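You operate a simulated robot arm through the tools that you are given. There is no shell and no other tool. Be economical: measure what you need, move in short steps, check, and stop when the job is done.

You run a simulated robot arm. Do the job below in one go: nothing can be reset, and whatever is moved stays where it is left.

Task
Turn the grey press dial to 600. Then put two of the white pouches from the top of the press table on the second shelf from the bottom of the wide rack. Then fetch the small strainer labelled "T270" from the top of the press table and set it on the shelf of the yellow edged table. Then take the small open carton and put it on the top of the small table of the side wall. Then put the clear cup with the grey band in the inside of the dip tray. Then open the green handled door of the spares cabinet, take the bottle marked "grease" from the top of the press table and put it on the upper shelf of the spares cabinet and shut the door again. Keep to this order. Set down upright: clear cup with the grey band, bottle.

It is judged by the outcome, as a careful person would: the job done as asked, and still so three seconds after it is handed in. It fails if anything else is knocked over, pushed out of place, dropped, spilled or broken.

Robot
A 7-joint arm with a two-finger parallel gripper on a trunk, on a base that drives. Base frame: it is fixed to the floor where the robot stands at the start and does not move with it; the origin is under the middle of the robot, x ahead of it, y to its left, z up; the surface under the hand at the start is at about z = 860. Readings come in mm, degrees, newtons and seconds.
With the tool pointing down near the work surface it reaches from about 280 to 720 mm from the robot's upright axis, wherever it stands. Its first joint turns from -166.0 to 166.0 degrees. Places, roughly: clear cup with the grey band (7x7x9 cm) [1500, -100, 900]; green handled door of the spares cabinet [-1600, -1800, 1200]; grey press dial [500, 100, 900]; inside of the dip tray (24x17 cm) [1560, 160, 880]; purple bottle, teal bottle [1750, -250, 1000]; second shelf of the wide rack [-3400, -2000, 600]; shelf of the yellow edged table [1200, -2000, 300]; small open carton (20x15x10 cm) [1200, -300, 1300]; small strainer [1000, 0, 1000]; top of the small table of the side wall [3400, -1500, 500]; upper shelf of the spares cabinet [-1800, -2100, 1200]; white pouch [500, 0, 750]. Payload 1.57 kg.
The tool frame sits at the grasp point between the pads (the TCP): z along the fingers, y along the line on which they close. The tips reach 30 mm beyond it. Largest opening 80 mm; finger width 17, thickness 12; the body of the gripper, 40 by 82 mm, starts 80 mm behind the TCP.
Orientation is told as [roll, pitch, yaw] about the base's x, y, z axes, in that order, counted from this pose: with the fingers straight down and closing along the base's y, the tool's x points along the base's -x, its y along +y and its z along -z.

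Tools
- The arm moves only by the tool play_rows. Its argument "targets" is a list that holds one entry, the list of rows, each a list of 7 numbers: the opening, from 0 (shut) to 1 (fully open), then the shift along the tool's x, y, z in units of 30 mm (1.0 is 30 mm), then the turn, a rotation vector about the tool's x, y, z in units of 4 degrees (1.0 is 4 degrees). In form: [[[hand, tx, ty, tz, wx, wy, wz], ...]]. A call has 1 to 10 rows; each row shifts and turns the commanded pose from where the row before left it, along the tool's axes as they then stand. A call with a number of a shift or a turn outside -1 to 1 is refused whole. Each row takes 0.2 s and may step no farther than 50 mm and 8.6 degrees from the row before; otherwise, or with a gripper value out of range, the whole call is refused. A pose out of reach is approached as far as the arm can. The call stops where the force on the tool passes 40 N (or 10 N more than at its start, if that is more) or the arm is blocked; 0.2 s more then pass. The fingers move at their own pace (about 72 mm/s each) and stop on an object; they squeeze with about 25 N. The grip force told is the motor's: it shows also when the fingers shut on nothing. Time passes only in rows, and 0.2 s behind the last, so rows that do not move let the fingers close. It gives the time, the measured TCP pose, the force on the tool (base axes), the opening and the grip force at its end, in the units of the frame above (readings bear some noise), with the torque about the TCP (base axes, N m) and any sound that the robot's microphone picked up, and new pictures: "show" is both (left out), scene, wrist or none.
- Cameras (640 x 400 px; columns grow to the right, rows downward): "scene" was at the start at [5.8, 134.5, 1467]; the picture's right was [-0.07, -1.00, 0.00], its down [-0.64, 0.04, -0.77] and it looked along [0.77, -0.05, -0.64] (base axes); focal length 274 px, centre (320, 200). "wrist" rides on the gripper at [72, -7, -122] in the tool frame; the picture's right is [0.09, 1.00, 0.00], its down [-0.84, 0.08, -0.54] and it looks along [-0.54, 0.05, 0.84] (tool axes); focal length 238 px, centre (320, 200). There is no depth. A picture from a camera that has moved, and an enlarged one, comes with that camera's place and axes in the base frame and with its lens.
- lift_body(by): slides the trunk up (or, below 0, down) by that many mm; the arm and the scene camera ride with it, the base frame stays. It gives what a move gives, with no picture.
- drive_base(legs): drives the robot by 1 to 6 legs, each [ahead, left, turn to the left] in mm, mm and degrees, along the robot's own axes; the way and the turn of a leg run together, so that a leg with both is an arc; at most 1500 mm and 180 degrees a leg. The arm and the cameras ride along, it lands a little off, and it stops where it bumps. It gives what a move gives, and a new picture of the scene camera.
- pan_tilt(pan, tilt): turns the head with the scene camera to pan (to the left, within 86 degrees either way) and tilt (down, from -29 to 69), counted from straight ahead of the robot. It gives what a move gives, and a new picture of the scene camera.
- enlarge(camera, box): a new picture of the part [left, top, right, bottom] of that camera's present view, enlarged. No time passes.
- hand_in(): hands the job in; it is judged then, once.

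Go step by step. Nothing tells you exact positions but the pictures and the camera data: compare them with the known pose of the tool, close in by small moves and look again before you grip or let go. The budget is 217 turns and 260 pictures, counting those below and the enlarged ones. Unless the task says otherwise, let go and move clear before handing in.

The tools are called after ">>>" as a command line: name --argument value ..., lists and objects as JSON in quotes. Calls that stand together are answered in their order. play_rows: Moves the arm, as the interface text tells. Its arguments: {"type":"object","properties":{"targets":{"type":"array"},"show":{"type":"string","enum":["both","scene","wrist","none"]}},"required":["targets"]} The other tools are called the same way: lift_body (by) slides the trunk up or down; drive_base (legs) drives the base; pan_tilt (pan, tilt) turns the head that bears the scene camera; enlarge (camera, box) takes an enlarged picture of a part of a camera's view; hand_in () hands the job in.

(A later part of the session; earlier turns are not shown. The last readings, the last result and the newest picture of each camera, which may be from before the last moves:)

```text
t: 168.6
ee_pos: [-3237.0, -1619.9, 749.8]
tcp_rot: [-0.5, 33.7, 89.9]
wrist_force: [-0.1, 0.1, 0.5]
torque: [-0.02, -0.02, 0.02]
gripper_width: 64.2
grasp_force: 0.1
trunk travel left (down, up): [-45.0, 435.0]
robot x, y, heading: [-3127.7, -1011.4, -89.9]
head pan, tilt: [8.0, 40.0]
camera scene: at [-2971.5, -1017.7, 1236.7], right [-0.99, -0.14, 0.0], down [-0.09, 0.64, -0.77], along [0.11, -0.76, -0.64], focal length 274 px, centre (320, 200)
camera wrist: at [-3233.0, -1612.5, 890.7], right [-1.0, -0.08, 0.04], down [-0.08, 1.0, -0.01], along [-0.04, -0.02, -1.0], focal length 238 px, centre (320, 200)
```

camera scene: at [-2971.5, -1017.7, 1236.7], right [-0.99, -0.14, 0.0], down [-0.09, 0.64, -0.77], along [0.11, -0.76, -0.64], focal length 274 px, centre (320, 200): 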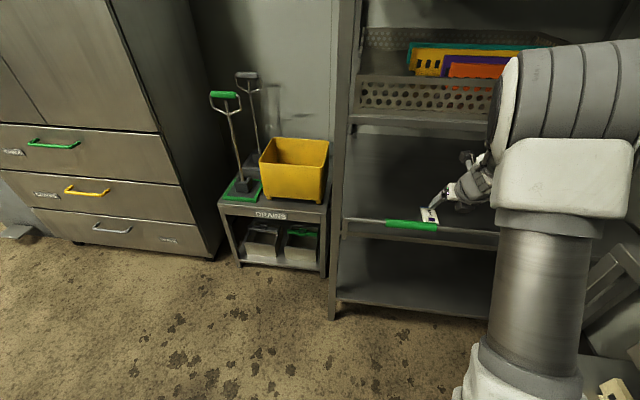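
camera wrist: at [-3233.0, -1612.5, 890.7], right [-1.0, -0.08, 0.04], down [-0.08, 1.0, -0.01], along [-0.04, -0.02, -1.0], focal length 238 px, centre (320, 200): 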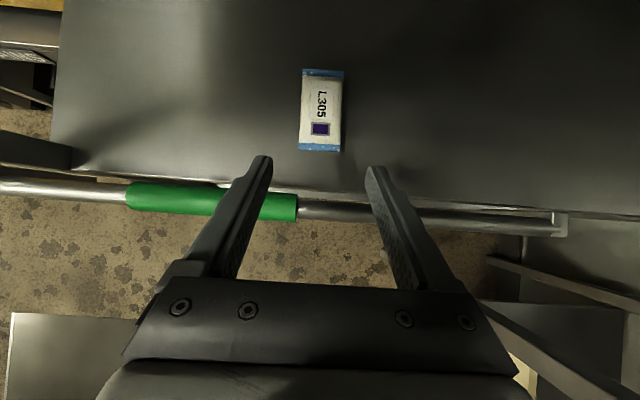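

First pouch is placed. Now I back out, raise the trunk, retract the arm and turn the wrist, then drive round to the far side of the press table for the pouch near [1206, −31].

>>> drive_base --legs '[[-170, 0, 0]]'

>>> lift_body --by 230

>>> play_rows --targets '[[[1, -0.83, 0, -0.56, 0, 0, 0], [1, -0.83, 0, -0.56, 0, 0, 0], [1, -0.83, 0, -0.56, 0, 0, 0], [1, -0.83, 0, -0.56, 0, 0, 0], [1, -0.83, 0, -0.56, 0, 0, 0], [1, -0.83, 0, -0.56, 0, 0, 0], [1, 0.56, 0, -0.83, 0, 0, 0], [1, 0.56, 0, -0.83, 0, 0, 0], [1, 0.56, 0, -0.83, 0, 0, 0]]]' --show "none"

>>> play_rows --targets '[[[1, 0, 0, 0, 0.56, 0, -0.83], [1, 0, 0, 0, 0.56, 0, -0.83], [1, 0, 0, 0, 0.56, 0, -0.83], [1, 0, 0, 0, 0.56, 0, -0.83], [1, 0, 0, 0, 0.56, 0, -0.83], [1, 0, 0, 0, 0.56, 0, -0.83], [1, 0, 0, 0, 0.56, 0, -0.83], [1, 0, 0, 0, 0.56, 0, -0.83], [1, 0, 0, 0, 0.56, 0, -0.83], [1, 0, 0, 0, 0.56, 0, -0.83]]]' --show "none"

>>> play_rows --targets '[[[1, 0, 0, 0, 0.56, 0, -0.83], [1, 0, 0, 0, 0.56, 0, -0.83], [1, 0, 0, 0, 0.56, 0, -0.83], [1, 0, 0, 0, 0.56, 0, -0.83], [1, 0, 0, 0, 0.56, 0, -0.83], [1, 0, 0, 0, 0.56, 0, -0.83], [1, 0, 0, 0, 0.56, 0, -0.83], [1, 0, 0, 0, 0.56, 0, -0.83], [1, 0, 0, 0, 0.56, 0, -0.83], [1, 0, 0, 0, 0.56, 0, -0.83]]]' --show "none"

>>> drive_base --legs '[[0, 1500, 0], [0, 1250, 0], [-1500, 0, 0], [-400, 0, 0], [0, 1500, 0]]'

```text
t: 170.3
ee_pos: [-3236.6, -1451.7, 748.7]
tcp_rot: [-0.6, 33.8, 90.0]
wrist_force: [0.1, -0.1, 1.1]
torque: [-0.03, 0.02, 0.01]
gripper_width: 64.0
grasp_force: 0.1
trunk travel left (down, up): [-45.0, 435.0]
robot x, y, heading: [-3125.6, -845.3, -89.5]
head pan, tilt: [8.0, 40.0]
camera scene: at [-2972.1, -848.6, 1236.7], right [-0.99, -0.14, 0.0], down [-0.09, 0.64, -0.77], along [0.11, -0.76, -0.64], focal length 274 px, centre (320, 200)
```

scene: 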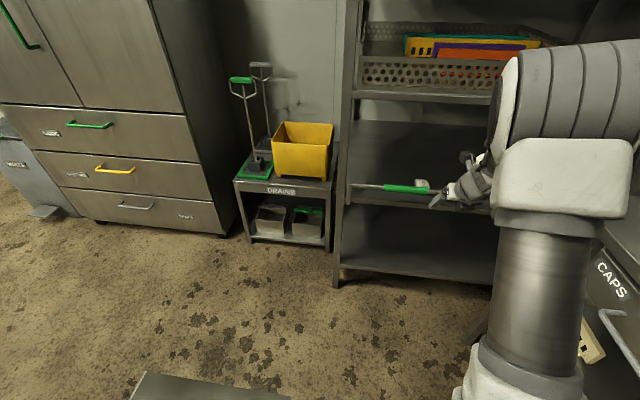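

```text
t: 172.7
ee_pos: [-3236.1, -1451.3, 979.6]
tcp_rot: [-0.5, 33.7, 90.0]
wrist_force: [0.9, -0.3, -0.1]
torque: [0.03, -0.01, 0.03]
gripper_width: 63.9
grasp_force: 0.1
trunk travel left (down, up): [-275.0, 205.0]
robot x, y, heading: [-3127.2, -841.8, -89.8]
head pan, tilt: [8.0, 40.0]
```

```text
t: 174.7
ee_pos: [-3239.8, -1273.0, 1068.6]
tcp_rot: [-0.6, 33.8, 90.0]
wrist_force: [0.9, -0.4, 0.6]
torque: [0.01, 0.01, 0.0]
gripper_width: 79.7
grasp_force: 0.2
trunk travel left (down, up): [-275.0, 205.0]
robot x, y, heading: [-3122.7, -845.6, -89.7]
head pan, tilt: [8.0, 40.0]
```

```text
t: 176.9
ee_pos: [-3237.2, -1272.1, 1070.0]
tcp_rot: [-0.8, 34.1, 130.1]
wrist_force: [0.4, -0.6, 0.8]
torque: [0.01, 0.02, 0.0]
gripper_width: 80.0
grasp_force: 0.0
trunk travel left (down, up): [-275.0, 205.0]
robot x, y, heading: [-3124.8, -842.8, -89.6]
head pan, tilt: [8.0, 40.0]
```

```text
t: 179.1
ee_pos: [-3237.2, -1272.1, 1070.4]
tcp_rot: [-0.4, 34.5, 170.3]
wrist_force: [-0.4, 0.2, -0.1]
torque: [0.01, 0.0, 0.02]
gripper_width: 79.8
grasp_force: 0.0
trunk travel left (down, up): [-275.0, 205.0]
robot x, y, heading: [-3126.2, -843.3, -89.7]
head pan, tilt: [8.0, 40.0]
```

```text
t: 222.6
ee_pos: [958.7, 669.7, 1071.3]
tcp_rot: [-0.6, 34.5, 170.8]
wrist_force: [0.2, -0.1, 0.2]
torque: [0.01, 0.01, 0.0]
gripper_width: 80.1
grasp_force: 0.1
trunk travel left (down, up): [-275.0, 205.0]
robot x, y, heading: [1068.3, 1100.3, -89.0]
head pan, tilt: [8.0, 40.0]
camera scene: at [1218.7, 1096.9, 1466.7], right [-0.99, -0.16, 0.0], down [-0.1, 0.63, -0.77], along [0.12, -0.76, -0.64], focal length 274 px, centre (320, 200)
```

scene: 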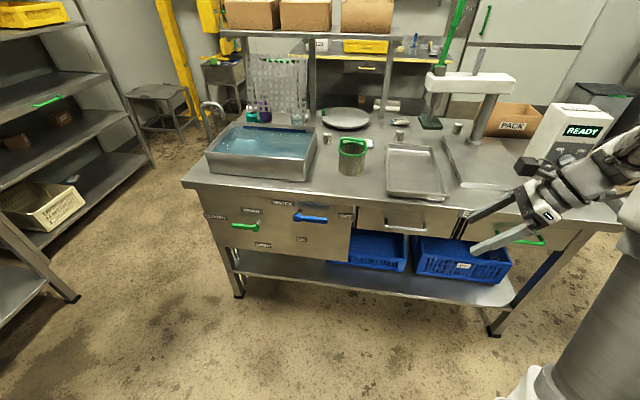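

>>> enlarge --camera "scene" --box '[230, 80, 470, 210]'

```text
2.67 times, centred on (350, 145) of scene
camera zoom: at [1218.7, 1096.9, 1466.7], right [-0.99, -0.16, 0.0], down [-0.1, 0.63, -0.77], along [0.12, -0.76, -0.64], focal length 732 px, centre (240, 347)
```

zoom: 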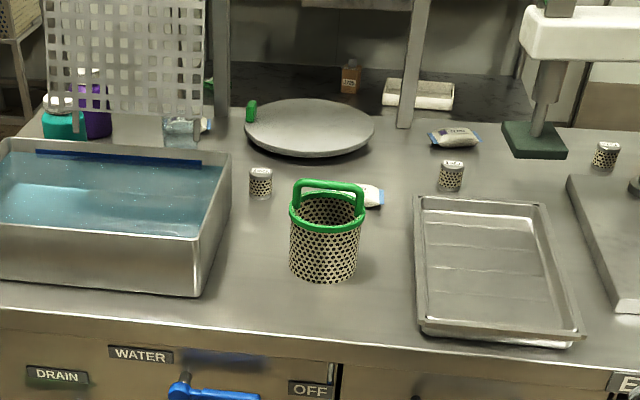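

Pouch B is behind the green-handled basket at about [1175, −39]. I drive closer, with the hand passing over the tray.

>>> drive_base --legs '[[415, 0, 0]]'

>>> pan_tilt --pan 0 --tilt 50

```text
t: 225.9
ee_pos: [960.8, 261.8, 1070.7]
tcp_rot: [-0.5, 34.5, 170.5]
wrist_force: [0.6, -0.4, 1.0]
torque: [-0.03, 0.01, -0.01]
gripper_width: 80.0
grasp_force: 0.1
trunk travel left (down, up): [-275.0, 205.0]
robot x, y, heading: [1072.0, 691.4, -89.2]
head pan, tilt: [8.0, 40.0]
camera scene: at [1224.5, 686.7, 1466.7], right [-0.99, -0.15, 0.0], down [-0.1, 0.64, -0.77], along [0.11, -0.76, -0.64], focal length 274 px, centre (320, 200)
```

scene: 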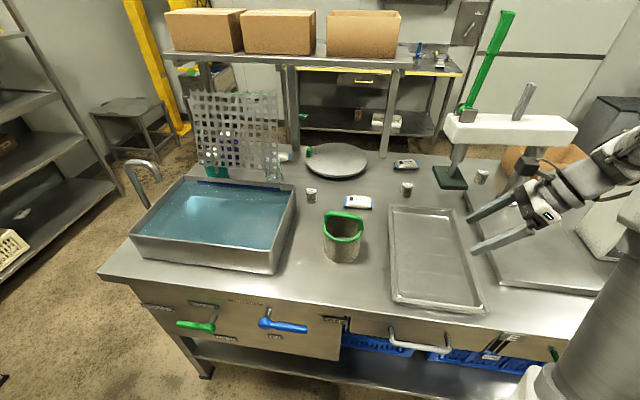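

```text
t: 226.6
ee_pos: [961.1, 262.1, 1071.5]
tcp_rot: [-0.5, 34.5, 170.5]
wrist_force: [-0.6, 0.3, -0.1]
torque: [0.0, -0.01, 0.0]
gripper_width: 80.0
grasp_force: 0.1
trunk travel left (down, up): [-275.0, 205.0]
robot x, y, heading: [1069.9, 690.5, -89.4]
head pan, tilt: [0.0, 50.0]
camera scene: at [1212.7, 693.7, 1452.6], right [-1.0, -0.01, 0.0], down [-0.01, 0.77, -0.64], along [0.01, -0.64, -0.77], focal length 274 px, centre (320, 200)
```

scene: 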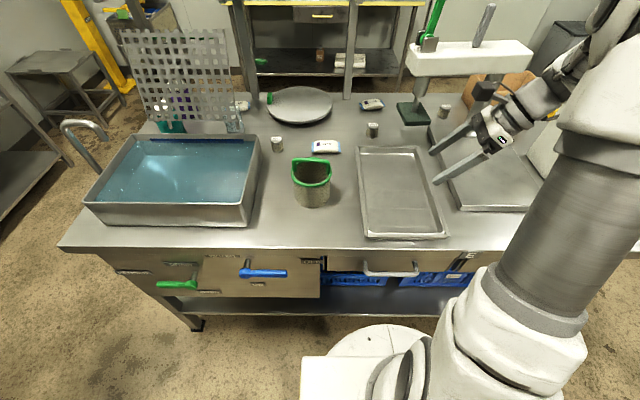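

>>> play_rows --targets '[[[1, 0, 0, 0, 0.56, 0, -0.83], [1, 0, 0, 0, 0.56, 0, -0.83], [1, 0, 0, 0, 0.2, 0, -0.3]]]' --show "none"

>>> play_rows --targets '[[[1, 0.45, 0.957, 0.655, 0, 0, 0], [1, 0.45, 0.957, 0.655, 0, 0, 0], [1, 0.45, 0.957, 0.655, 0, 0, 0], [1, 0.45, 0.957, 0.655, 0, 0, 0], [1, 0.45, 0.957, 0.655, 0, 0, 0], [1, 0.45, 0.957, 0.655, 0, 0, 0], [1, 0.45, 0.957, 0.655, 0, 0, 0], [1, 0.45, 0.957, 0.655, 0, 0, 0], [1, 0.45, 0.957, 0.655, 0, 0, 0], [1, 0.45, 0.957, 0.655, 0, 0, 0]]]'

```text
t: 227.4
ee_pos: [961.6, 262.6, 1069.9]
tcp_rot: [-0.4, 34.5, -179.9]
wrist_force: [-0.1, 0.1, 0.4]
torque: [-0.05, -0.01, -0.01]
gripper_width: 80.1
grasp_force: 0.0
trunk travel left (down, up): [-275.0, 205.0]
robot x, y, heading: [1075.5, 687.9, -89.5]
head pan, tilt: [0.0, 50.0]
```

```text
t: 229.6
ee_pos: [1186.0, -24.0, 980.5]
tcp_rot: [-0.5, 34.5, 179.9]
wrist_force: [0.6, -0.5, 0.3]
torque: [0.0, -0.02, -0.01]
gripper_width: 79.9
grasp_force: 0.0
trunk travel left (down, up): [-275.0, 205.0]
robot x, y, heading: [1068.6, 691.0, -89.2]
head pan, tilt: [0.0, 50.0]
camera scene: at [1212.5, 693.8, 1452.6], right [-1.0, -0.01, 0.0], down [-0.01, 0.77, -0.64], along [0.01, -0.64, -0.77], focal length 274 px, centre (320, 200)
camera wrist: at [1176.5, -19.1, 1122.5], right [0.08, -1.0, 0.04], down [-1.0, -0.08, -0.03], along [0.03, -0.04, -1.0], focal length 238 px, centre (320, 200)
```

scene: 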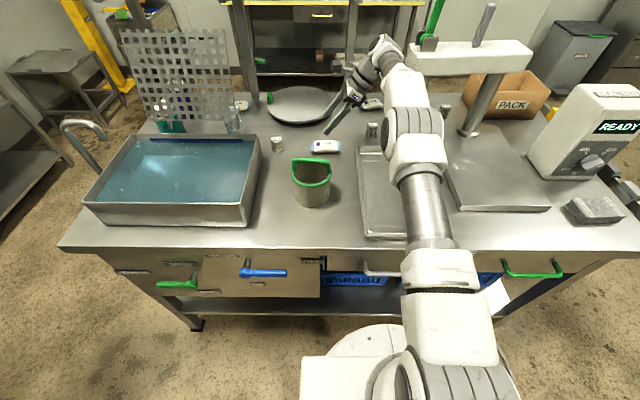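
wrist: 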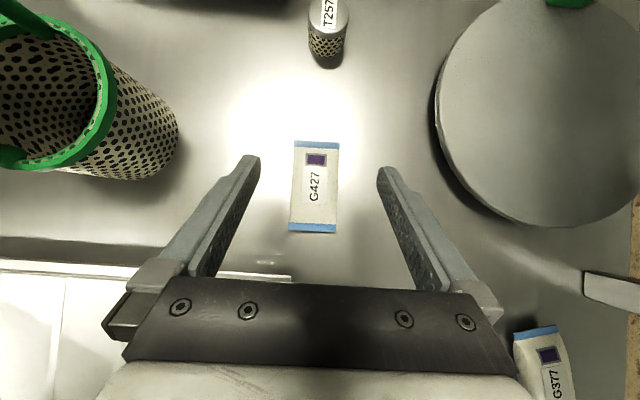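

>>> play_rows --targets '[[[1, -0.58, -0.02, 0.727, 0, 0, 0], [1, -0.58, -0.02, 0.727, 0, 0, 0], [1, -0.58, -0.02, 0.727, 0, 0, 0], [0, 0, 0, 0, 0, 0, 0], [0, 0, 0, 0, 0, 0, 0], [0, 0, 0, 0, 0, 0, 0], [0, 0, 0, 0, 0, 0, 0]]]' --show "wrist"

```text
t: 231.2
ee_pos: [1178.7, -23.3, 898.6]
tcp_rot: [-0.4, 34.5, -180.0]
wrist_force: [-0.4, -0.5, -0.1]
torque: [-0.02, 0.02, 0.05]
gripper_width: 49.1
grasp_force: 24.5
trunk travel left (down, up): [-275.0, 205.0]
robot x, y, heading: [1073.9, 689.2, -89.3]
head pan, tilt: [0.0, 50.0]
camera wrist: at [1167.7, -17.4, 1040.9], right [0.08, -1.0, 0.05], down [-1.0, -0.08, -0.03], along [0.03, -0.04, -1.0], focal length 238 px, centre (320, 200)
```

wrist: 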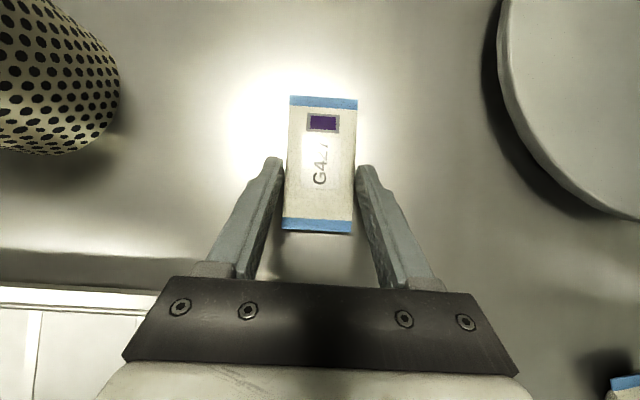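

Gripped G427. Lift, retract and begin turning the wrist.

>>> play_rows --targets '[[[0, 0.566, 0, -0.824, 0, 0, 0], [0, 0.566, 0, -0.824, 0, 0, 0], [0, 0.566, 0, -0.824, 0, 0, 0], [0, 0.566, 0, -0.824, 0, 0, 0], [0, 0.566, 0, -0.824, 0, 0, 0], [0, 0.566, 0, -0.824, 0, 0, 0], [0, 0, -1, 0, 0, 0, 0], [0, 0, -1, 0, 0, 0, 0], [0, 0, -1, 0, 0, 0, 0], [0, 0, -1, 0, 0, 0, 0]]]' --show "none"

>>> play_rows --targets '[[[0, 0, -1, 0, 0, 0, 0], [0, 0, -1, 0, 0, 0, 0], [0, 0, -1, 0, 0, 0, 0], [0, 0, -1, 0, 0, 0, 0], [0, 0, -1, 0, 0, 0, 0], [0, 0, 0, 0, -0.566, 0, 0.824], [0, 0, 0, 0, -0.566, 0, 0.824], [0, 0, 0, 0, -0.566, 0, 0.824], [0, 0, 0, 0, -0.566, 0, 0.824], [0, 0, 0, 0, -0.566, 0, 0.824]]]' --show "none"

>>> play_rows --targets '[[[0, 0, 0, 0, -0.566, 0, 0.824], [0, 0, 0, 0, -0.566, 0, 0.824], [0, 0, 0, 0, -0.566, 0, 0.824], [0, 0, 0, 0, -0.566, 0, 0.824], [0, 0, 0, 0, -0.566, 0, 0.824], [0, 0, 0, 0, -0.566, 0, 0.824], [0, 0, 0, 0, -0.566, 0, 0.824], [0, 0, 0, 0, -0.566, 0, 0.824], [0, 0, 0, 0, -0.566, 0, 0.824], [0, 0, 0, 0, -0.566, 0, 0.824]]]' --show "none"

>>> play_rows --targets '[[[0, 0, 0, 0, -0.566, 0, 0.824], [0, 0, 0, 0, -0.566, 0, 0.824], [0, 0, 0, 0, -0.566, 0, 0.824], [0, 0, 0, 0, -0.566, 0, 0.824], [0, 0, 0, 0, -0.566, 0, 0.824], [0, 0, 0, 0, -0.566, 0, 0.824], [0, 0, 0, 0, -0.566, 0, 0.824]]]' --show "wrist"

```text
t: 233.4
ee_pos: [1177.4, 109.5, 1077.6]
tcp_rot: [-0.4, 34.5, -180.1]
wrist_force: [0.0, -0.1, -1.1]
torque: [-0.02, 0.0, 0.0]
gripper_width: 49.1
grasp_force: 25.2
out of reach, approached as far as the arm can: row 5, 6
trunk travel left (down, up): [-275.0, 205.0]
robot x, y, heading: [1071.9, 689.6, -89.4]
head pan, tilt: [0.0, 50.0]
```

```text
t: 235.6
ee_pos: [1176.0, 257.6, 1076.0]
tcp_rot: [-0.2, 34.4, 160.1]
wrist_force: [0.8, -0.2, -0.8]
torque: [0.03, 0.02, -0.04]
gripper_width: 48.9
grasp_force: 25.4
trunk travel left (down, up): [-275.0, 205.0]
robot x, y, heading: [1068.7, 688.6, -89.2]
head pan, tilt: [0.0, 50.0]
```

```text
t: 237.8
ee_pos: [1177.7, 257.1, 1077.8]
tcp_rot: [-0.3, 34.1, 119.9]
wrist_force: [0.3, 0.2, -0.8]
torque: [0.03, 0.02, 0.0]
gripper_width: 49.0
grasp_force: 24.9
trunk travel left (down, up): [-275.0, 205.0]
robot x, y, heading: [1071.1, 693.4, -89.4]
head pan, tilt: [0.0, 50.0]
```

```text
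t: 239.4
ee_pos: [1176.8, 259.5, 1069.8]
tcp_rot: [-8.2, 31.3, 90.3]
wrist_force: [-0.2, -0.4, -0.8]
torque: [0.0, -0.02, -0.03]
gripper_width: 48.9
grasp_force: 25.0
out of reach, approached as far as the arm can: row 5, 6
trunk travel left (down, up): [-275.0, 205.0]
robot x, y, heading: [1078.2, 687.3, -89.5]
head pan, tilt: [0.0, 50.0]
camera wrist: at [1164.4, 260.4, 1212.0], right [-0.98, -0.16, -0.07], down [-0.16, 0.99, 0.01], along [0.07, 0.03, -1.0], focal length 238 px, centre (320, 200)
```

wrist: 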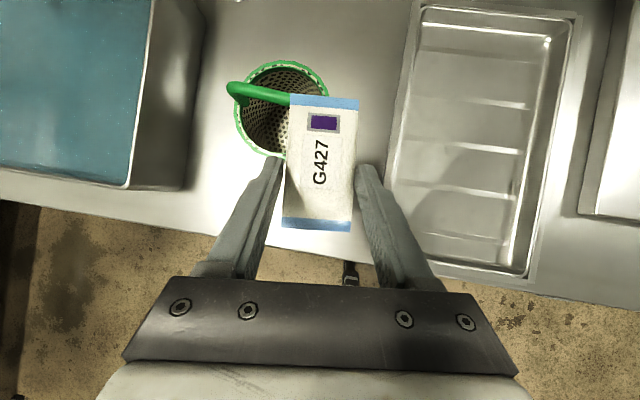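

>>> play_rows --targets '[[[0, 0, 1, 0, 0, 0, 0], [0, 0, 1, 0, 0, 0, 0], [0, 0, 1, 0, 0, 0, 0], [0, 0, 1, 0, 0, 0, 0], [0, 0, 1, 0, 0, 0, 0], [0, 0, 1, 0, 0, 0, 0], [0, 0, 1, 0, 0, 0, 0]]]' --show "none"

>>> drive_base --legs '[[-400, 0, 0], [0, -1450, 0], [1500, 0, 0], [570, 0, 0], [0, -1500, 0], [0, -1130, 0]]'

```text
t: 241.0
ee_pos: [968.9, 242.2, 1082.8]
tcp_rot: [-0.4, 34.8, 94.9]
wrist_force: [-0.1, 0.5, -0.3]
torque: [-0.02, 0.02, 0.02]
gripper_width: 49.1
grasp_force: 25.0
trunk travel left (down, up): [-275.0, 205.0]
robot x, y, heading: [1071.5, 686.6, -89.4]
head pan, tilt: [0.0, 50.0]
```

```text
t: 287.4
ee_pos: [-3110.7, -1405.1, 1083.0]
tcp_rot: [-0.6, 34.8, 92.4]
wrist_force: [1.0, -0.8, -0.8]
torque: [0.01, -0.06, -0.03]
gripper_width: 49.0
grasp_force: 25.5
trunk travel left (down, up): [-275.0, 205.0]
robot x, y, heading: [-2986.9, -963.7, -91.7]
head pan, tilt: [0.0, 50.0]
camera scene: at [-2848.7, -963.8, 1452.5], right [-1.0, 0.03, 0.0], down [0.02, 0.77, -0.64], along [-0.02, -0.64, -0.77], focal length 274 px, centre (320, 200)
```

scene: 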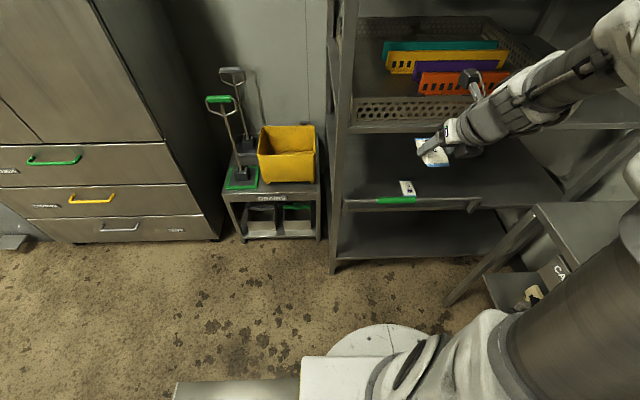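

Now in front of the rack with pouch 1 visible. Move closer, lower the trunk, and insert next to it.

>>> drive_base --legs '[[45, 0, 0]]'

>>> lift_body --by -230

>>> play_rows --targets '[[[0, -0.183, 0, 0.847, 0, 0, 0], [0, -0.183, 0, 0.847, 0, 0, 0], [0, -0.183, 0, 0.847, 0, 0, 0], [0, -0.183, 0, 0.847, 0, 0, 0], [0, -0.183, 0, 0.847, 0, 0, 0]]]' --show "none"

>>> play_rows --targets '[[[0, 0.911, 0.047, 0.633, 0, 0, 0], [0, 0.911, 0.047, 0.633, 0, 0, 0], [0, 0.911, 0.047, 0.633, 0, 0, 0], [0, 0.911, 0.047, 0.633, 0, 0, 0], [0, 0.911, 0.047, 0.633, 0, 0, 0]]]'

```text
t: 288.4
ee_pos: [-3112.9, -1448.4, 1082.4]
tcp_rot: [-0.6, 34.9, 92.4]
wrist_force: [-0.7, 0.4, -0.4]
torque: [0.05, 0.0, -0.03]
gripper_width: 49.1
grasp_force: 24.8
trunk travel left (down, up): [-275.0, 205.0]
robot x, y, heading: [-2992.9, -1005.7, -91.6]
head pan, tilt: [0.0, 50.0]
camera scene: at [-2850.1, -1007.9, 1452.5], right [-1.0, 0.03, 0.0], down [0.02, 0.77, -0.64], along [-0.02, -0.64, -0.77], focal length 274 px, centre (320, 200)
```

scene: 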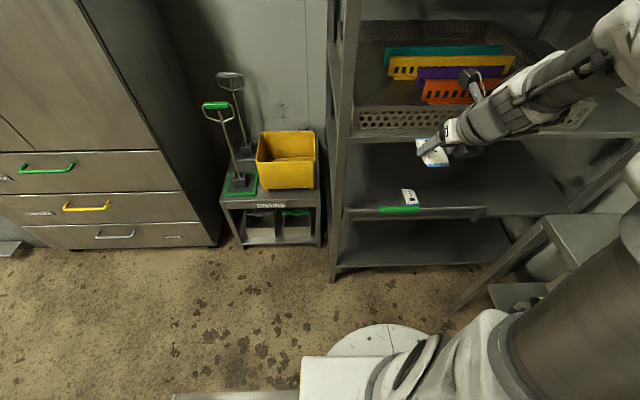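

```text
t: 290.8
ee_pos: [-3113.5, -1450.0, 852.9]
tcp_rot: [-0.6, 34.9, 92.5]
wrist_force: [-0.5, 0.1, 0.3]
torque: [0.04, -0.01, -0.01]
gripper_width: 49.0
grasp_force: 25.2
trunk travel left (down, up): [-45.0, 435.0]
robot x, y, heading: [-2989.8, -1008.1, -92.1]
head pan, tilt: [0.0, 50.0]
```

```text
t: 292.0
ee_pos: [-3109.8, -1499.7, 732.6]
tcp_rot: [-0.6, 34.8, 92.4]
wrist_force: [-0.3, -0.6, -0.5]
torque: [-0.01, 0.02, 0.01]
gripper_width: 49.5
grasp_force: 25.4
trunk travel left (down, up): [-45.0, 435.0]
robot x, y, heading: [-2988.7, -1006.5, -91.8]
head pan, tilt: [0.0, 50.0]
```

```text
t: 293.2
ee_pos: [-3109.3, -1666.8, 733.5]
tcp_rot: [-0.5, 34.9, 92.5]
wrist_force: [-0.4, -0.2, -0.7]
torque: [-0.03, 0.02, 0.0]
gripper_width: 48.8
grasp_force: 25.0
trunk travel left (down, up): [-45.0, 435.0]
robot x, y, heading: [-2988.9, -1001.6, -91.7]
head pan, tilt: [0.0, 50.0]
camera scene: at [-2850.1, -1007.8, 1222.5], right [-1.0, 0.03, 0.0], down [0.02, 0.77, -0.64], along [-0.02, -0.64, -0.77], focal length 274 px, centre (320, 200)
camera wrist: at [-3104.5, -1655.7, 873.8], right [-0.99, -0.12, 0.04], down [-0.13, 0.99, -0.03], along [-0.04, -0.04, -1.0], focal length 238 px, centre (320, 200)
```

scene: 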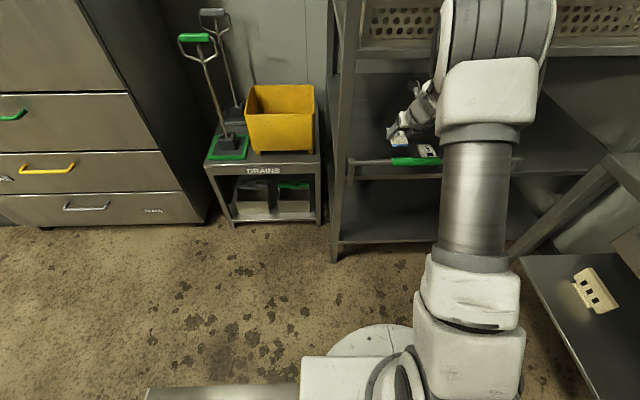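
wrist: 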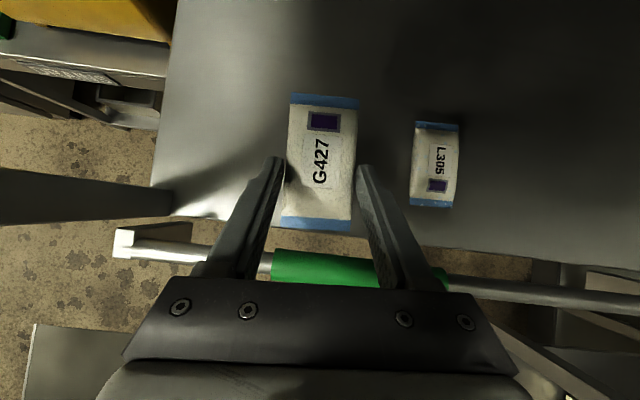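

>>> play_rows --targets '[[[0, 0.82, 0.04, 0.57, 0, 0, 0], [0, -0.558, 0, 0.8, 0, 0, 0], [0, -0.558, 0, 0.8, 0, 0, 0], [0, -0.5, 0, 0.72, 0, 0, 0], [0, -0.057, 0, 0.082, 0, 0, 0]]]' --show "none"

>>> play_rows --targets '[[[0, -0.057, 0, 0.082, 0, 0, 0]]]' --show "none"

>>> play_rows --targets '[[[0, -0.057, 0, 0.082, 0, 0, 0]]]' --show "none"

```text
t: 294.4
ee_pos: [-3108.2, -1696.5, 645.1]
tcp_rot: [-0.6, 35.0, 92.3]
wrist_force: [-0.7, 0.0, -0.5]
torque: [0.06, 0.0, 0.0]
gripper_width: 49.2
grasp_force: 24.7
trunk travel left (down, up): [-45.0, 435.0]
robot x, y, heading: [-2993.5, -1007.1, -91.8]
head pan, tilt: [0.0, 50.0]
```

```text
t: 294.8
ee_pos: [-3106.9, -1696.7, 642.3]
tcp_rot: [-0.5, 34.9, 92.3]
wrist_force: [-0.7, -0.6, -0.2]
torque: [0.03, 0.02, 0.0]
gripper_width: 49.1
grasp_force: 25.0
trunk travel left (down, up): [-45.0, 435.0]
robot x, y, heading: [-2987.6, -1008.0, -91.7]
head pan, tilt: [0.0, 50.0]
```

```text
t: 295.2
ee_pos: [-3107.9, -1696.9, 639.6]
tcp_rot: [-0.7, 34.9, 92.5]
wrist_force: [1.0, 0.0, 0.8]
torque: [0.21, 0.01, -0.05]
gripper_width: 49.1
grasp_force: 25.0
trunk travel left (down, up): [-45.0, 435.0]
robot x, y, heading: [-2991.5, -1006.7, -91.7]
head pan, tilt: [0.0, 50.0]
```

Touching the shelf. Open and withdraw.

>>> play_rows --targets '[[[0.4, 0, 0, 0, 0, 0, 0], [1, 0, 0, 0, 0, 0, 0], [1, 0, 0, 0, 0, 0, 0], [0.9, 0, 0, -0.5, 0, 0, 0], [0.9, 0, 0, -1, 0, 0, 0], [0.9, 0, 0, -1, 0, 0, 0], [0.9, 0, 0, -1, 0, 0, 0], [0.9, 0, 0, -1, 0, 0, 0]]]' --show "wrist"

```text
t: 297.0
ee_pos: [-3110.3, -1618.9, 749.5]
tcp_rot: [-0.6, 34.8, 92.5]
wrist_force: [0.4, -0.4, 0.5]
torque: [0.01, 0.0, 0.01]
gripper_width: 72.2
grasp_force: 0.1
trunk travel left (down, up): [-45.0, 435.0]
robot x, y, heading: [-2988.7, -1005.0, -91.8]
head pan, tilt: [0.0, 50.0]
camera wrist: at [-3106.9, -1609.6, 891.1], right [-0.99, -0.12, 0.04], down [-0.12, 0.99, -0.03], along [-0.04, -0.04, -1.0], focal length 238 px, centre (320, 200)
```

wrist: 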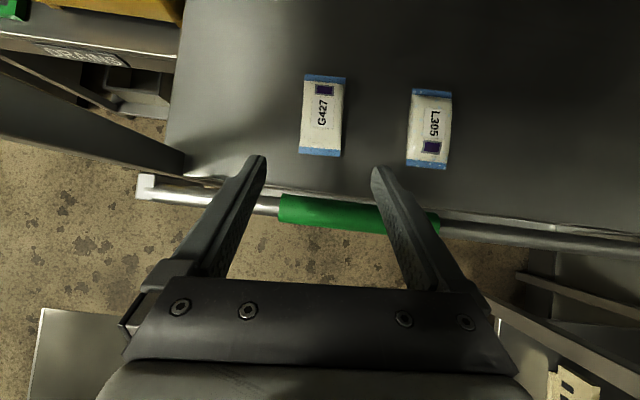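

Both pouches are on the second shelf. Now back out, tuck, and drive round to the −y side of the press table for the T270 strainer.

>>> drive_base --legs '[[-170, 0, 0]]'

>>> lift_body --by 230

>>> play_rows --targets '[[[1, -0.82, 0, -0.57, 0, 0, 0], [1, -0.82, 0, -0.57, 0, 0, 0], [1, -0.82, 0, -0.57, 0, 0, 0], [1, -0.82, 0, -0.57, 0, 0, 0], [1, -0.82, 0, -0.57, 0, 0, 0], [1, -0.82, 0, -0.57, 0, 0, 0], [1, 0.57, 0, -0.82, 0, 0, 0], [1, 0.57, 0, -0.82, 0, 0, 0], [1, 0.57, 0, -0.82, 0, 0, 0]]]' --show "none"

>>> drive_base --legs '[[0, 1500, 0], [0, 1500, 0], [200, 750, 0], [0, 0, 178]]'

```text
t: 298.8
ee_pos: [-3104.8, -1450.2, 749.5]
tcp_rot: [-0.6, 34.9, 92.6]
wrist_force: [-0.1, -0.3, 0.7]
torque: [-0.01, 0.03, 0.01]
gripper_width: 71.9
grasp_force: 0.0
trunk travel left (down, up): [-45.0, 435.0]
robot x, y, heading: [-2985.7, -835.7, -92.0]
head pan, tilt: [0.0, 50.0]
camera scene: at [-2845.1, -836.2, 1222.5], right [-1.0, 0.03, 0.0], down [0.02, 0.77, -0.64], along [-0.02, -0.64, -0.77], focal length 274 px, centre (320, 200)
```

scene: 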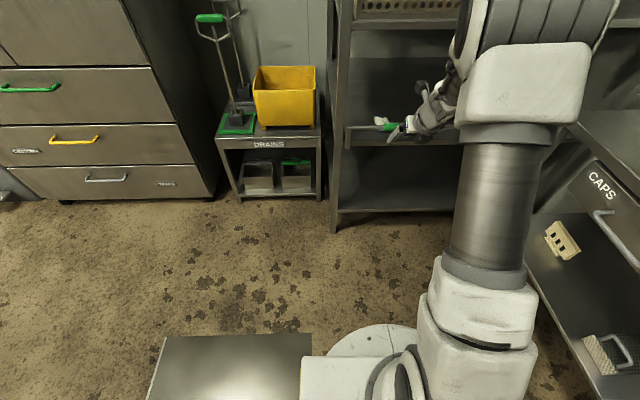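

```text
t: 301.2
ee_pos: [-3103.8, -1449.2, 979.4]
tcp_rot: [-0.6, 34.8, 92.6]
wrist_force: [0.4, 0.6, -0.1]
torque: [-0.03, -0.01, 0.03]
gripper_width: 72.0
grasp_force: 0.0
trunk travel left (down, up): [-275.0, 205.0]
robot x, y, heading: [-2982.4, -835.4, -91.5]
head pan, tilt: [0.0, 50.0]
```

```text
t: 303.2
ee_pos: [-3113.9, -1270.5, 1069.5]
tcp_rot: [-0.6, 35.0, 92.6]
wrist_force: [0.3, -0.4, -0.1]
torque: [0.0, 0.0, 0.01]
gripper_width: 80.2
grasp_force: 0.1
trunk travel left (down, up): [-275.0, 205.0]
robot x, y, heading: [-2985.9, -833.8, -91.5]
head pan, tilt: [0.0, 50.0]
```

```text
t: 341.6
ee_pos: [953.3, -688.9, 1068.2]
tcp_rot: [-0.6, 35.0, -87.2]
wrist_force: [0.3, 0.0, -0.8]
torque: [-0.01, -0.03, -0.01]
gripper_width: 79.9
grasp_force: 0.0
trunk travel left (down, up): [-275.0, 205.0]
robot x, y, heading: [824.9, -1122.1, 88.7]
head pan, tilt: [0.0, 50.0]
camera scene: at [687.8, -1125.0, 1452.5], right [1.0, -0.02, 0.0], down [-0.02, -0.77, -0.64], along [0.01, 0.64, -0.77], focal length 274 px, centre (320, 200)
```

scene: 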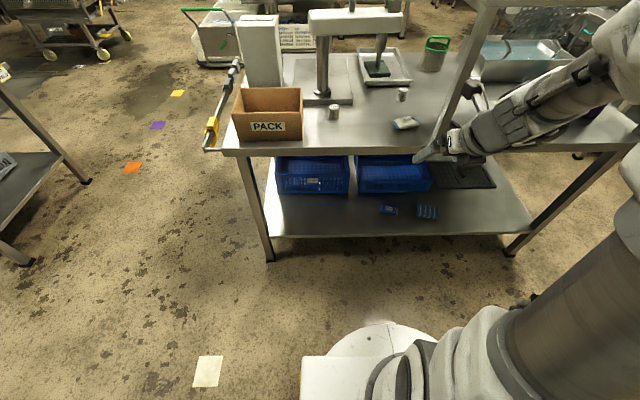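

T270 stands at about [755, −235] beside the carton. I'll drive so the hand is in front of it.

>>> drive_base --legs '[[0, 185, 0], [300, 0, 0]]'

>>> play_rows --targets '[[[1, -0.3, 0, 0.4, 0, 0, 0], [1, -0.3, 0, 0.4, 0, 0, 0]]]' --show "wrist"

```text
t: 345.8
ee_pos: [770.9, -379.9, 1069.0]
tcp_rot: [-0.7, 35.0, -86.9]
wrist_force: [-0.3, 0.0, 0.2]
torque: [0.01, 0.02, -0.03]
gripper_width: 80.0
grasp_force: 0.0
trunk travel left (down, up): [-275.0, 205.0]
robot x, y, heading: [649.4, -813.9, 89.1]
head pan, tilt: [0.0, 50.0]
camera scene: at [507.7, -816.8, 1452.5], right [1.0, -0.02, 0.0], down [-0.01, -0.77, -0.64], along [0.01, 0.64, -0.77], focal length 274 px, centre (320, 200)
```

scene: 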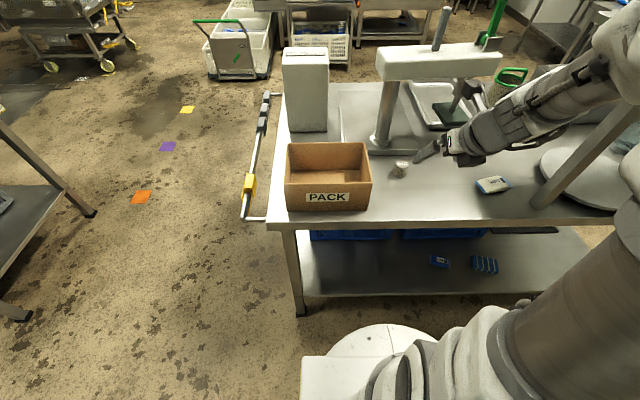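

```text
t: 346.4
ee_pos: [771.3, -381.6, 1038.4]
tcp_rot: [-0.6, 34.8, -86.9]
wrist_force: [0.7, -0.5, -0.5]
torque: [-0.01, 0.04, 0.01]
gripper_width: 80.1
grasp_force: 0.0
trunk travel left (down, up): [-275.0, 205.0]
robot x, y, heading: [646.5, -817.2, 88.9]
head pan, tilt: [0.0, 50.0]
camera wrist: at [766.0, -393.2, 1180.1], right [0.99, 0.13, 0.04], down [0.14, -0.99, -0.04], along [0.04, 0.04, -1.0], focal length 238 px, centre (320, 200)
```

wrist: 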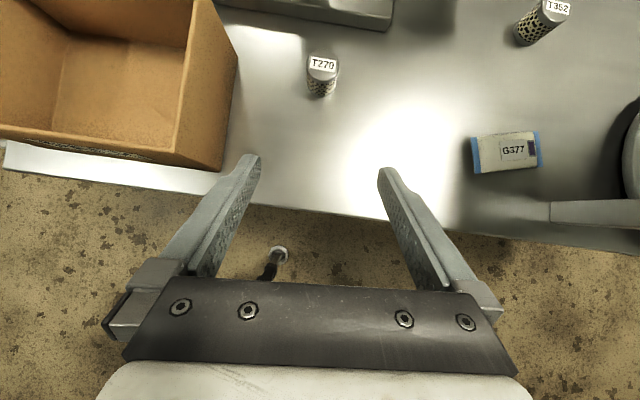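

T270 confirmed at about [757, −229]. Close in with the fingers straddling it.

>>> play_rows --targets '[[[1, 0.21, -0.029, 0.971, 0, 0, 0], [1, 0.21, -0.029, 0.971, 0, 0, 0], [1, 0.21, -0.029, 0.971, 0, 0, 0], [1, 0.21, -0.029, 0.971, 0, 0, 0], [1, 0.21, -0.029, 0.971, 0, 0, 0]]]' --show "wrist"

```text
t: 347.6
ee_pos: [760.5, -273.7, 937.3]
tcp_rot: [-0.5, 34.9, -86.9]
wrist_force: [0.1, -0.8, 0.1]
torque: [0.07, -0.01, 0.02]
gripper_width: 80.3
grasp_force: 0.1
trunk travel left (down, up): [-275.0, 205.0]
robot x, y, heading: [647.1, -815.2, 88.7]
head pan, tilt: [0.0, 50.0]
camera wrist: at [753.8, -285.3, 1078.9], right [0.99, 0.13, 0.04], down [0.14, -0.99, -0.04], along [0.04, 0.04, -1.0], focal length 238 px, centre (320, 200)
```

wrist: 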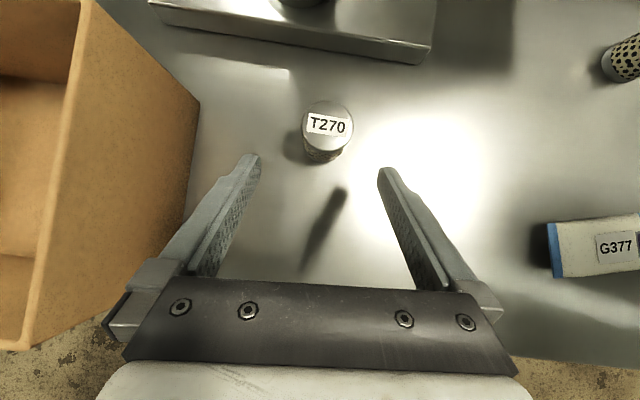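

>>> play_rows --targets '[[[1, 0.26, 0.017, 0.99, 0, 0, 0], [1, 0.26, 0.017, 0.99, 0, 0, 0], [0, 0, 0, 0, 0, 0, 0], [0, 0, 0, 0, 0, 0, 0], [0, 0, 0, 0, 0, 0, 0], [0, 0, 0, 0, 0, 0, 0]]]' --show "wrist"

```text
t: 349.0
ee_pos: [757.1, -226.0, 897.6]
tcp_rot: [-0.7, 35.0, -86.9]
wrist_force: [0.0, 0.8, 1.2]
torque: [0.06, -0.05, 0.0]
gripper_width: 38.7
grasp_force: 25.3
trunk travel left (down, up): [-275.0, 205.0]
robot x, y, heading: [645.4, -815.7, 89.0]
head pan, tilt: [0.0, 50.0]
camera wrist: at [751.9, -238.1, 1039.6], right [0.99, 0.13, 0.04], down [0.14, -0.99, -0.03], along [0.04, 0.04, -1.0], focal length 238 px, centre (320, 200)
```

wrist: 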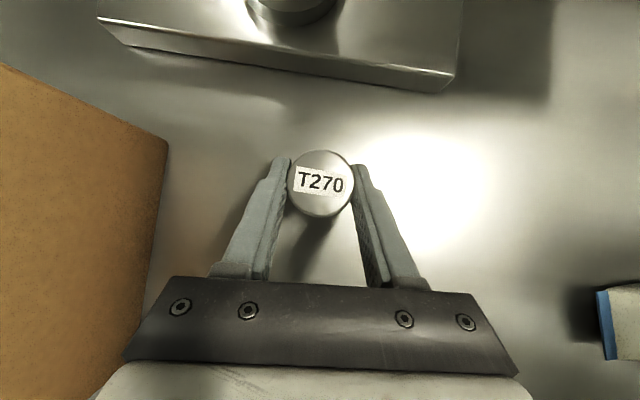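

Gripped T270. Lift, retract and drive toward the yellow-edged table.

>>> play_rows --targets '[[[0, 0.574, 0, -0.82, 0, 0, 0], [0, 0.574, 0, -0.82, 0, 0, 0], [0, 0.574, 0, -0.82, 0, 0, 0], [0, 0.574, 0, -0.82, 0, 0, 0], [0, 0.574, 0, -0.82, 0, 0, 0], [0, -0.82, 0, -0.574, 0, 0, 0], [0, -0.82, 0, -0.574, 0, 0, 0], [0, -0.82, 0, -0.574, 0, 0, 0], [0, -0.82, 0, -0.574, 0, 0, 0], [0, -0.82, 0, -0.574, 0, 0, 0]]]' --show "none"

>>> drive_base --legs '[[-280, 0, 0], [0, 0, 180]]'

>>> pan_tilt --pan 0 --tilt 42

```text
t: 351.2
ee_pos: [764.9, -378.4, 1047.1]
tcp_rot: [-0.6, 34.8, -86.9]
wrist_force: [-0.1, 0.9, -0.6]
torque: [-0.01, -0.02, 0.01]
gripper_width: 38.3
grasp_force: 24.4
trunk travel left (down, up): [-275.0, 205.0]
robot x, y, heading: [647.8, -817.1, 88.9]
head pan, tilt: [0.0, 50.0]
```

```text
t: 363.5
ee_pos: [514.5, -1531.9, 1048.4]
tcp_rot: [-0.6, 34.9, 91.9]
wrist_force: [0.8, -0.7, -0.1]
torque: [-0.01, -0.01, 0.01]
gripper_width: 37.8
grasp_force: 25.2
trunk travel left (down, up): [-275.0, 205.0]
robot x, y, heading: [641.5, -1096.4, -92.1]
head pan, tilt: [0.0, 50.0]
camera scene: at [782.5, -1098.2, 1452.5], right [-1.0, 0.04, 0.0], down [0.03, 0.77, -0.64], along [-0.03, -0.64, -0.77], focal length 274 px, centre (320, 200)
```

scene: 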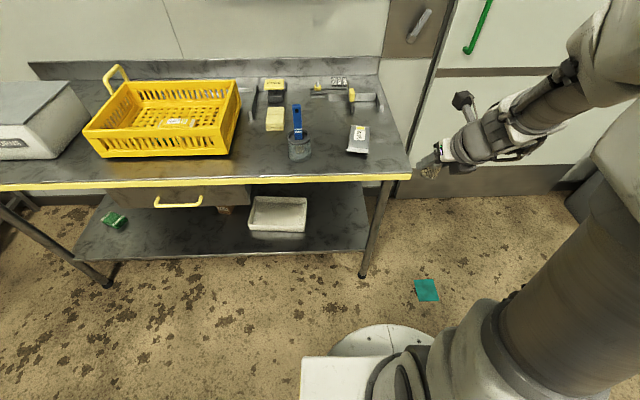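

```text
t: 364.2
ee_pos: [516.2, -1532.3, 1046.4]
tcp_rot: [-0.6, 34.9, 92.0]
wrist_force: [0.4, -0.5, 0.0]
torque: [0.0, 0.01, 0.01]
gripper_width: 38.3
grasp_force: 25.2
trunk travel left (down, up): [-275.0, 205.0]
robot x, y, heading: [640.4, -1095.3, -92.4]
head pan, tilt: [0.0, 42.0]
camera scene: at [782.2, -1104.8, 1463.7], right [-1.0, 0.04, 0.0], down [0.03, 0.67, -0.74], along [-0.03, -0.74, -0.67], focal length 274 px, centre (320, 200)
```

scene: 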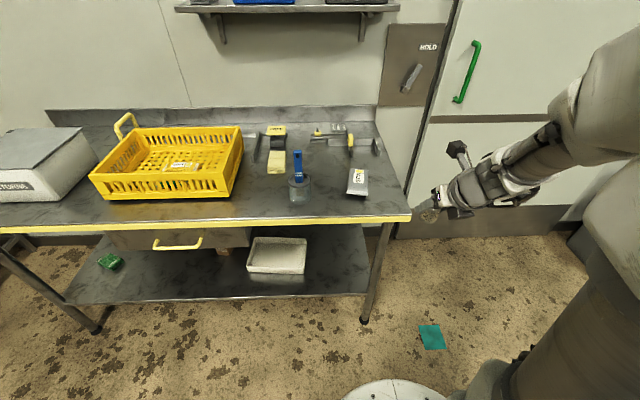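

Shelf of the yellow table is at z≈318 with free space right of the white tray, around [690, −1835]. Position the base, lower the trunk.

>>> drive_base --legs '[[30, 170, 0]]'

>>> lift_body --by -275

>>> play_rows --targets '[[[0, -0.574, 0, 0.82, 0, 0, 0], [0, -0.574, 0, 0.82, 0, 0, 0], [0, -0.574, 0, 0.82, 0, 0, 0], [0, -0.574, 0, 0.82, 0, 0, 0], [0, -0.574, 0, 0.82, 0, 0, 0], [0, -0.574, 0, 0.82, 0, 0, 0], [0, -0.574, 0, 0.82, 0, 0, 0], [0, -0.574, 0, 0.82, 0, 0, 0], [0, -0.574, 0, 0.82, 0, 0, 0], [0, -0.574, 0, 0.82, 0, 0, 0]]]'

```text
t: 366.1
ee_pos: [684.2, -1569.2, 1046.5]
tcp_rot: [-0.6, 34.9, 91.9]
wrist_force: [0.2, 0.0, -0.6]
torque: [-0.05, 0.03, -0.01]
gripper_width: 37.9
grasp_force: 24.6
trunk travel left (down, up): [-275.0, 205.0]
robot x, y, heading: [811.1, -1133.7, -92.4]
head pan, tilt: [0.0, 42.0]
camera scene: at [952.4, -1141.4, 1463.8], right [-1.0, 0.04, 0.0], down [0.03, 0.67, -0.74], along [-0.03, -0.74, -0.67], focal length 274 px, centre (320, 200)
```

scene: 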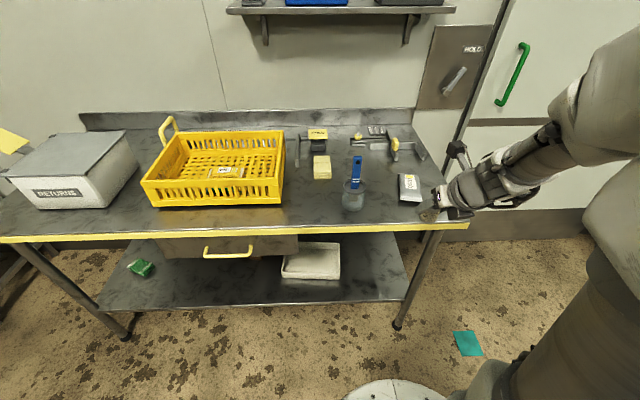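

```text
t: 368.9
ee_pos: [684.9, -1568.9, 772.6]
tcp_rot: [-0.6, 34.9, 91.9]
wrist_force: [-0.2, 0.4, -0.2]
torque: [0.01, 0.03, 0.0]
gripper_width: 37.9
grasp_force: 24.7
trunk travel left (down, up): [0.0, 480.0]
robot x, y, heading: [812.9, -1130.3, -92.4]
head pan, tilt: [0.0, 42.0]
```

```text
t: 371.1
ee_pos: [685.9, -1567.8, 471.2]
tcp_rot: [-0.5, 34.9, 91.8]
wrist_force: [0.3, 0.3, 0.1]
torque: [0.02, -0.01, -0.01]
gripper_width: 37.7
grasp_force: 24.7
trunk travel left (down, up): [0.0, 480.0]
robot x, y, heading: [812.5, -1130.3, -92.5]
head pan, tilt: [0.0, 42.0]
camera scene: at [952.5, -1141.3, 1188.8], right [-1.0, 0.04, 0.0], down [0.03, 0.67, -0.74], along [-0.03, -0.74, -0.67], focal length 274 px, centre (320, 200)
camera wrist: at [690.4, -1558.3, 613.1], right [-0.99, -0.11, 0.04], down [-0.11, 0.99, -0.04], along [-0.04, -0.04, -1.0], focal length 238 px, centre (320, 200)
```

scene: 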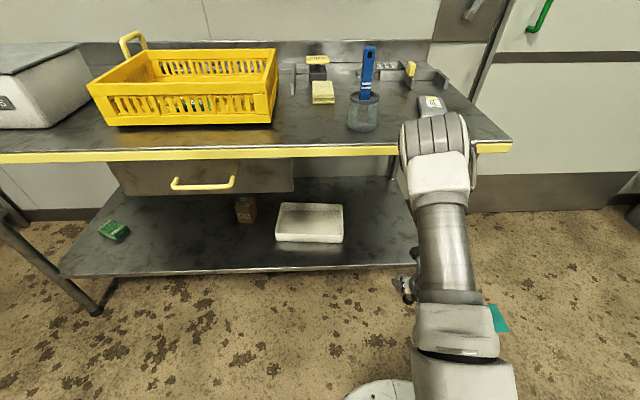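
wrist: 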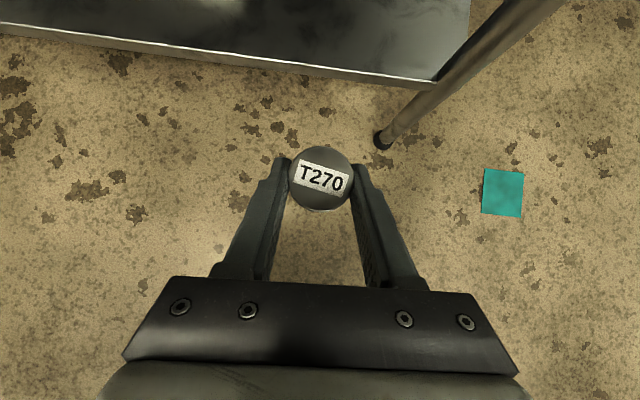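

>>> play_rows --targets '[[[0, 0.724, 0.018, 0.69, 0, 0, 0], [0, 0.724, 0.018, 0.69, 0, 0, 0], [0, 0.724, 0.018, 0.69, 0, 0, 0], [0, 0.724, 0.018, 0.69, 0, 0, 0], [0, 0.724, 0.018, 0.69, 0, 0, 0]]]'

```text
t: 372.3
ee_pos: [690.0, -1717.0, 447.4]
tcp_rot: [-0.5, 34.8, 91.9]
wrist_force: [-0.1, -1.6, 0.3]
torque: [0.03, 0.01, 0.0]
gripper_width: 37.8
grasp_force: 25.5
trunk travel left (down, up): [0.0, 480.0]
robot x, y, heading: [813.2, -1127.4, -92.4]
head pan, tilt: [0.0, 42.0]
camera scene: at [952.5, -1141.3, 1188.8], right [-1.0, 0.04, 0.0], down [0.03, 0.67, -0.74], along [-0.03, -0.74, -0.67], focal length 274 px, centre (320, 200)
camera wrist: at [694.2, -1706.1, 588.8], right [-0.99, -0.11, 0.04], down [-0.12, 0.99, -0.03], along [-0.04, -0.04, -1.0], focal length 238 px, centre (320, 200)
```

scene: 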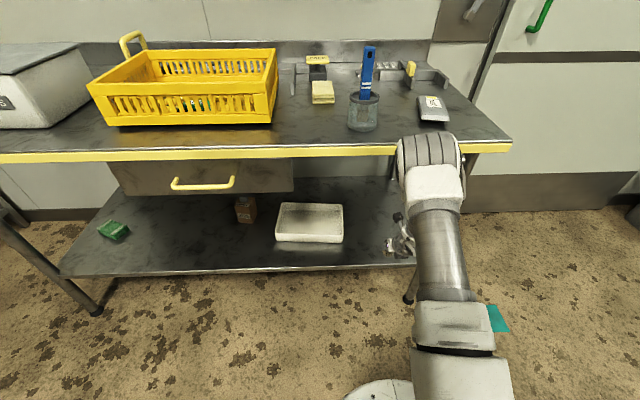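
wrist: 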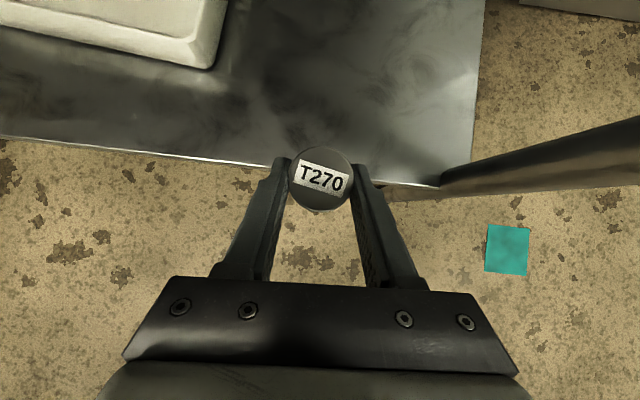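

>>> play_rows --targets '[[[0, 0.724, 0.018, 0.69, 0, 0, 0], [0, 0.724, 0.018, 0.69, 0, 0, 0], [0, 0.724, 0.018, 0.69, 0, 0, 0], [0, 0.724, 0.018, 0.69, 0, 0, 0], [0, -0.574, 0, 0.82, 0, 0, 0], [0, -0.4, 0, 0.57, 0, 0, 0]]]'

```text
t: 373.7
ee_pos: [694.1, -1835.8, 378.7]
tcp_rot: [-0.5, 35.0, 91.9]
wrist_force: [0.1, -0.2, -0.3]
torque: [0.02, 0.0, 0.0]
gripper_width: 37.9
grasp_force: 24.8
trunk travel left (down, up): [0.0, 480.0]
robot x, y, heading: [810.8, -1131.8, -92.3]
head pan, tilt: [0.0, 42.0]
camera scene: at [952.5, -1141.3, 1188.8], right [-1.0, 0.04, 0.0], down [0.03, 0.67, -0.74], along [-0.03, -0.74, -0.67], focal length 274 px, centre (320, 200)
camera wrist: at [697.9, -1825.1, 521.4], right [-0.99, -0.11, 0.04], down [-0.11, 0.99, -0.03], along [-0.04, -0.04, -1.0], focal length 238 px, centre (320, 200)
```

scene: 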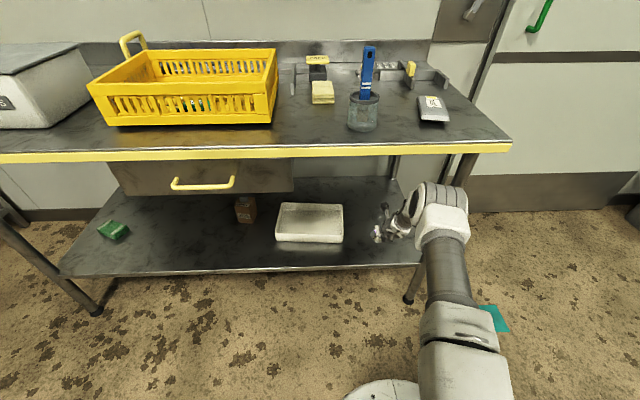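
wrist: 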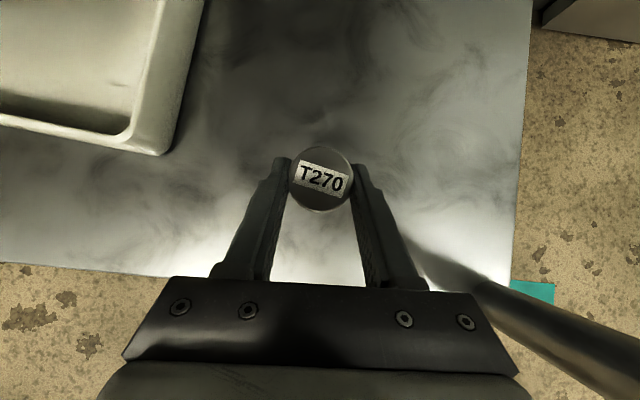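

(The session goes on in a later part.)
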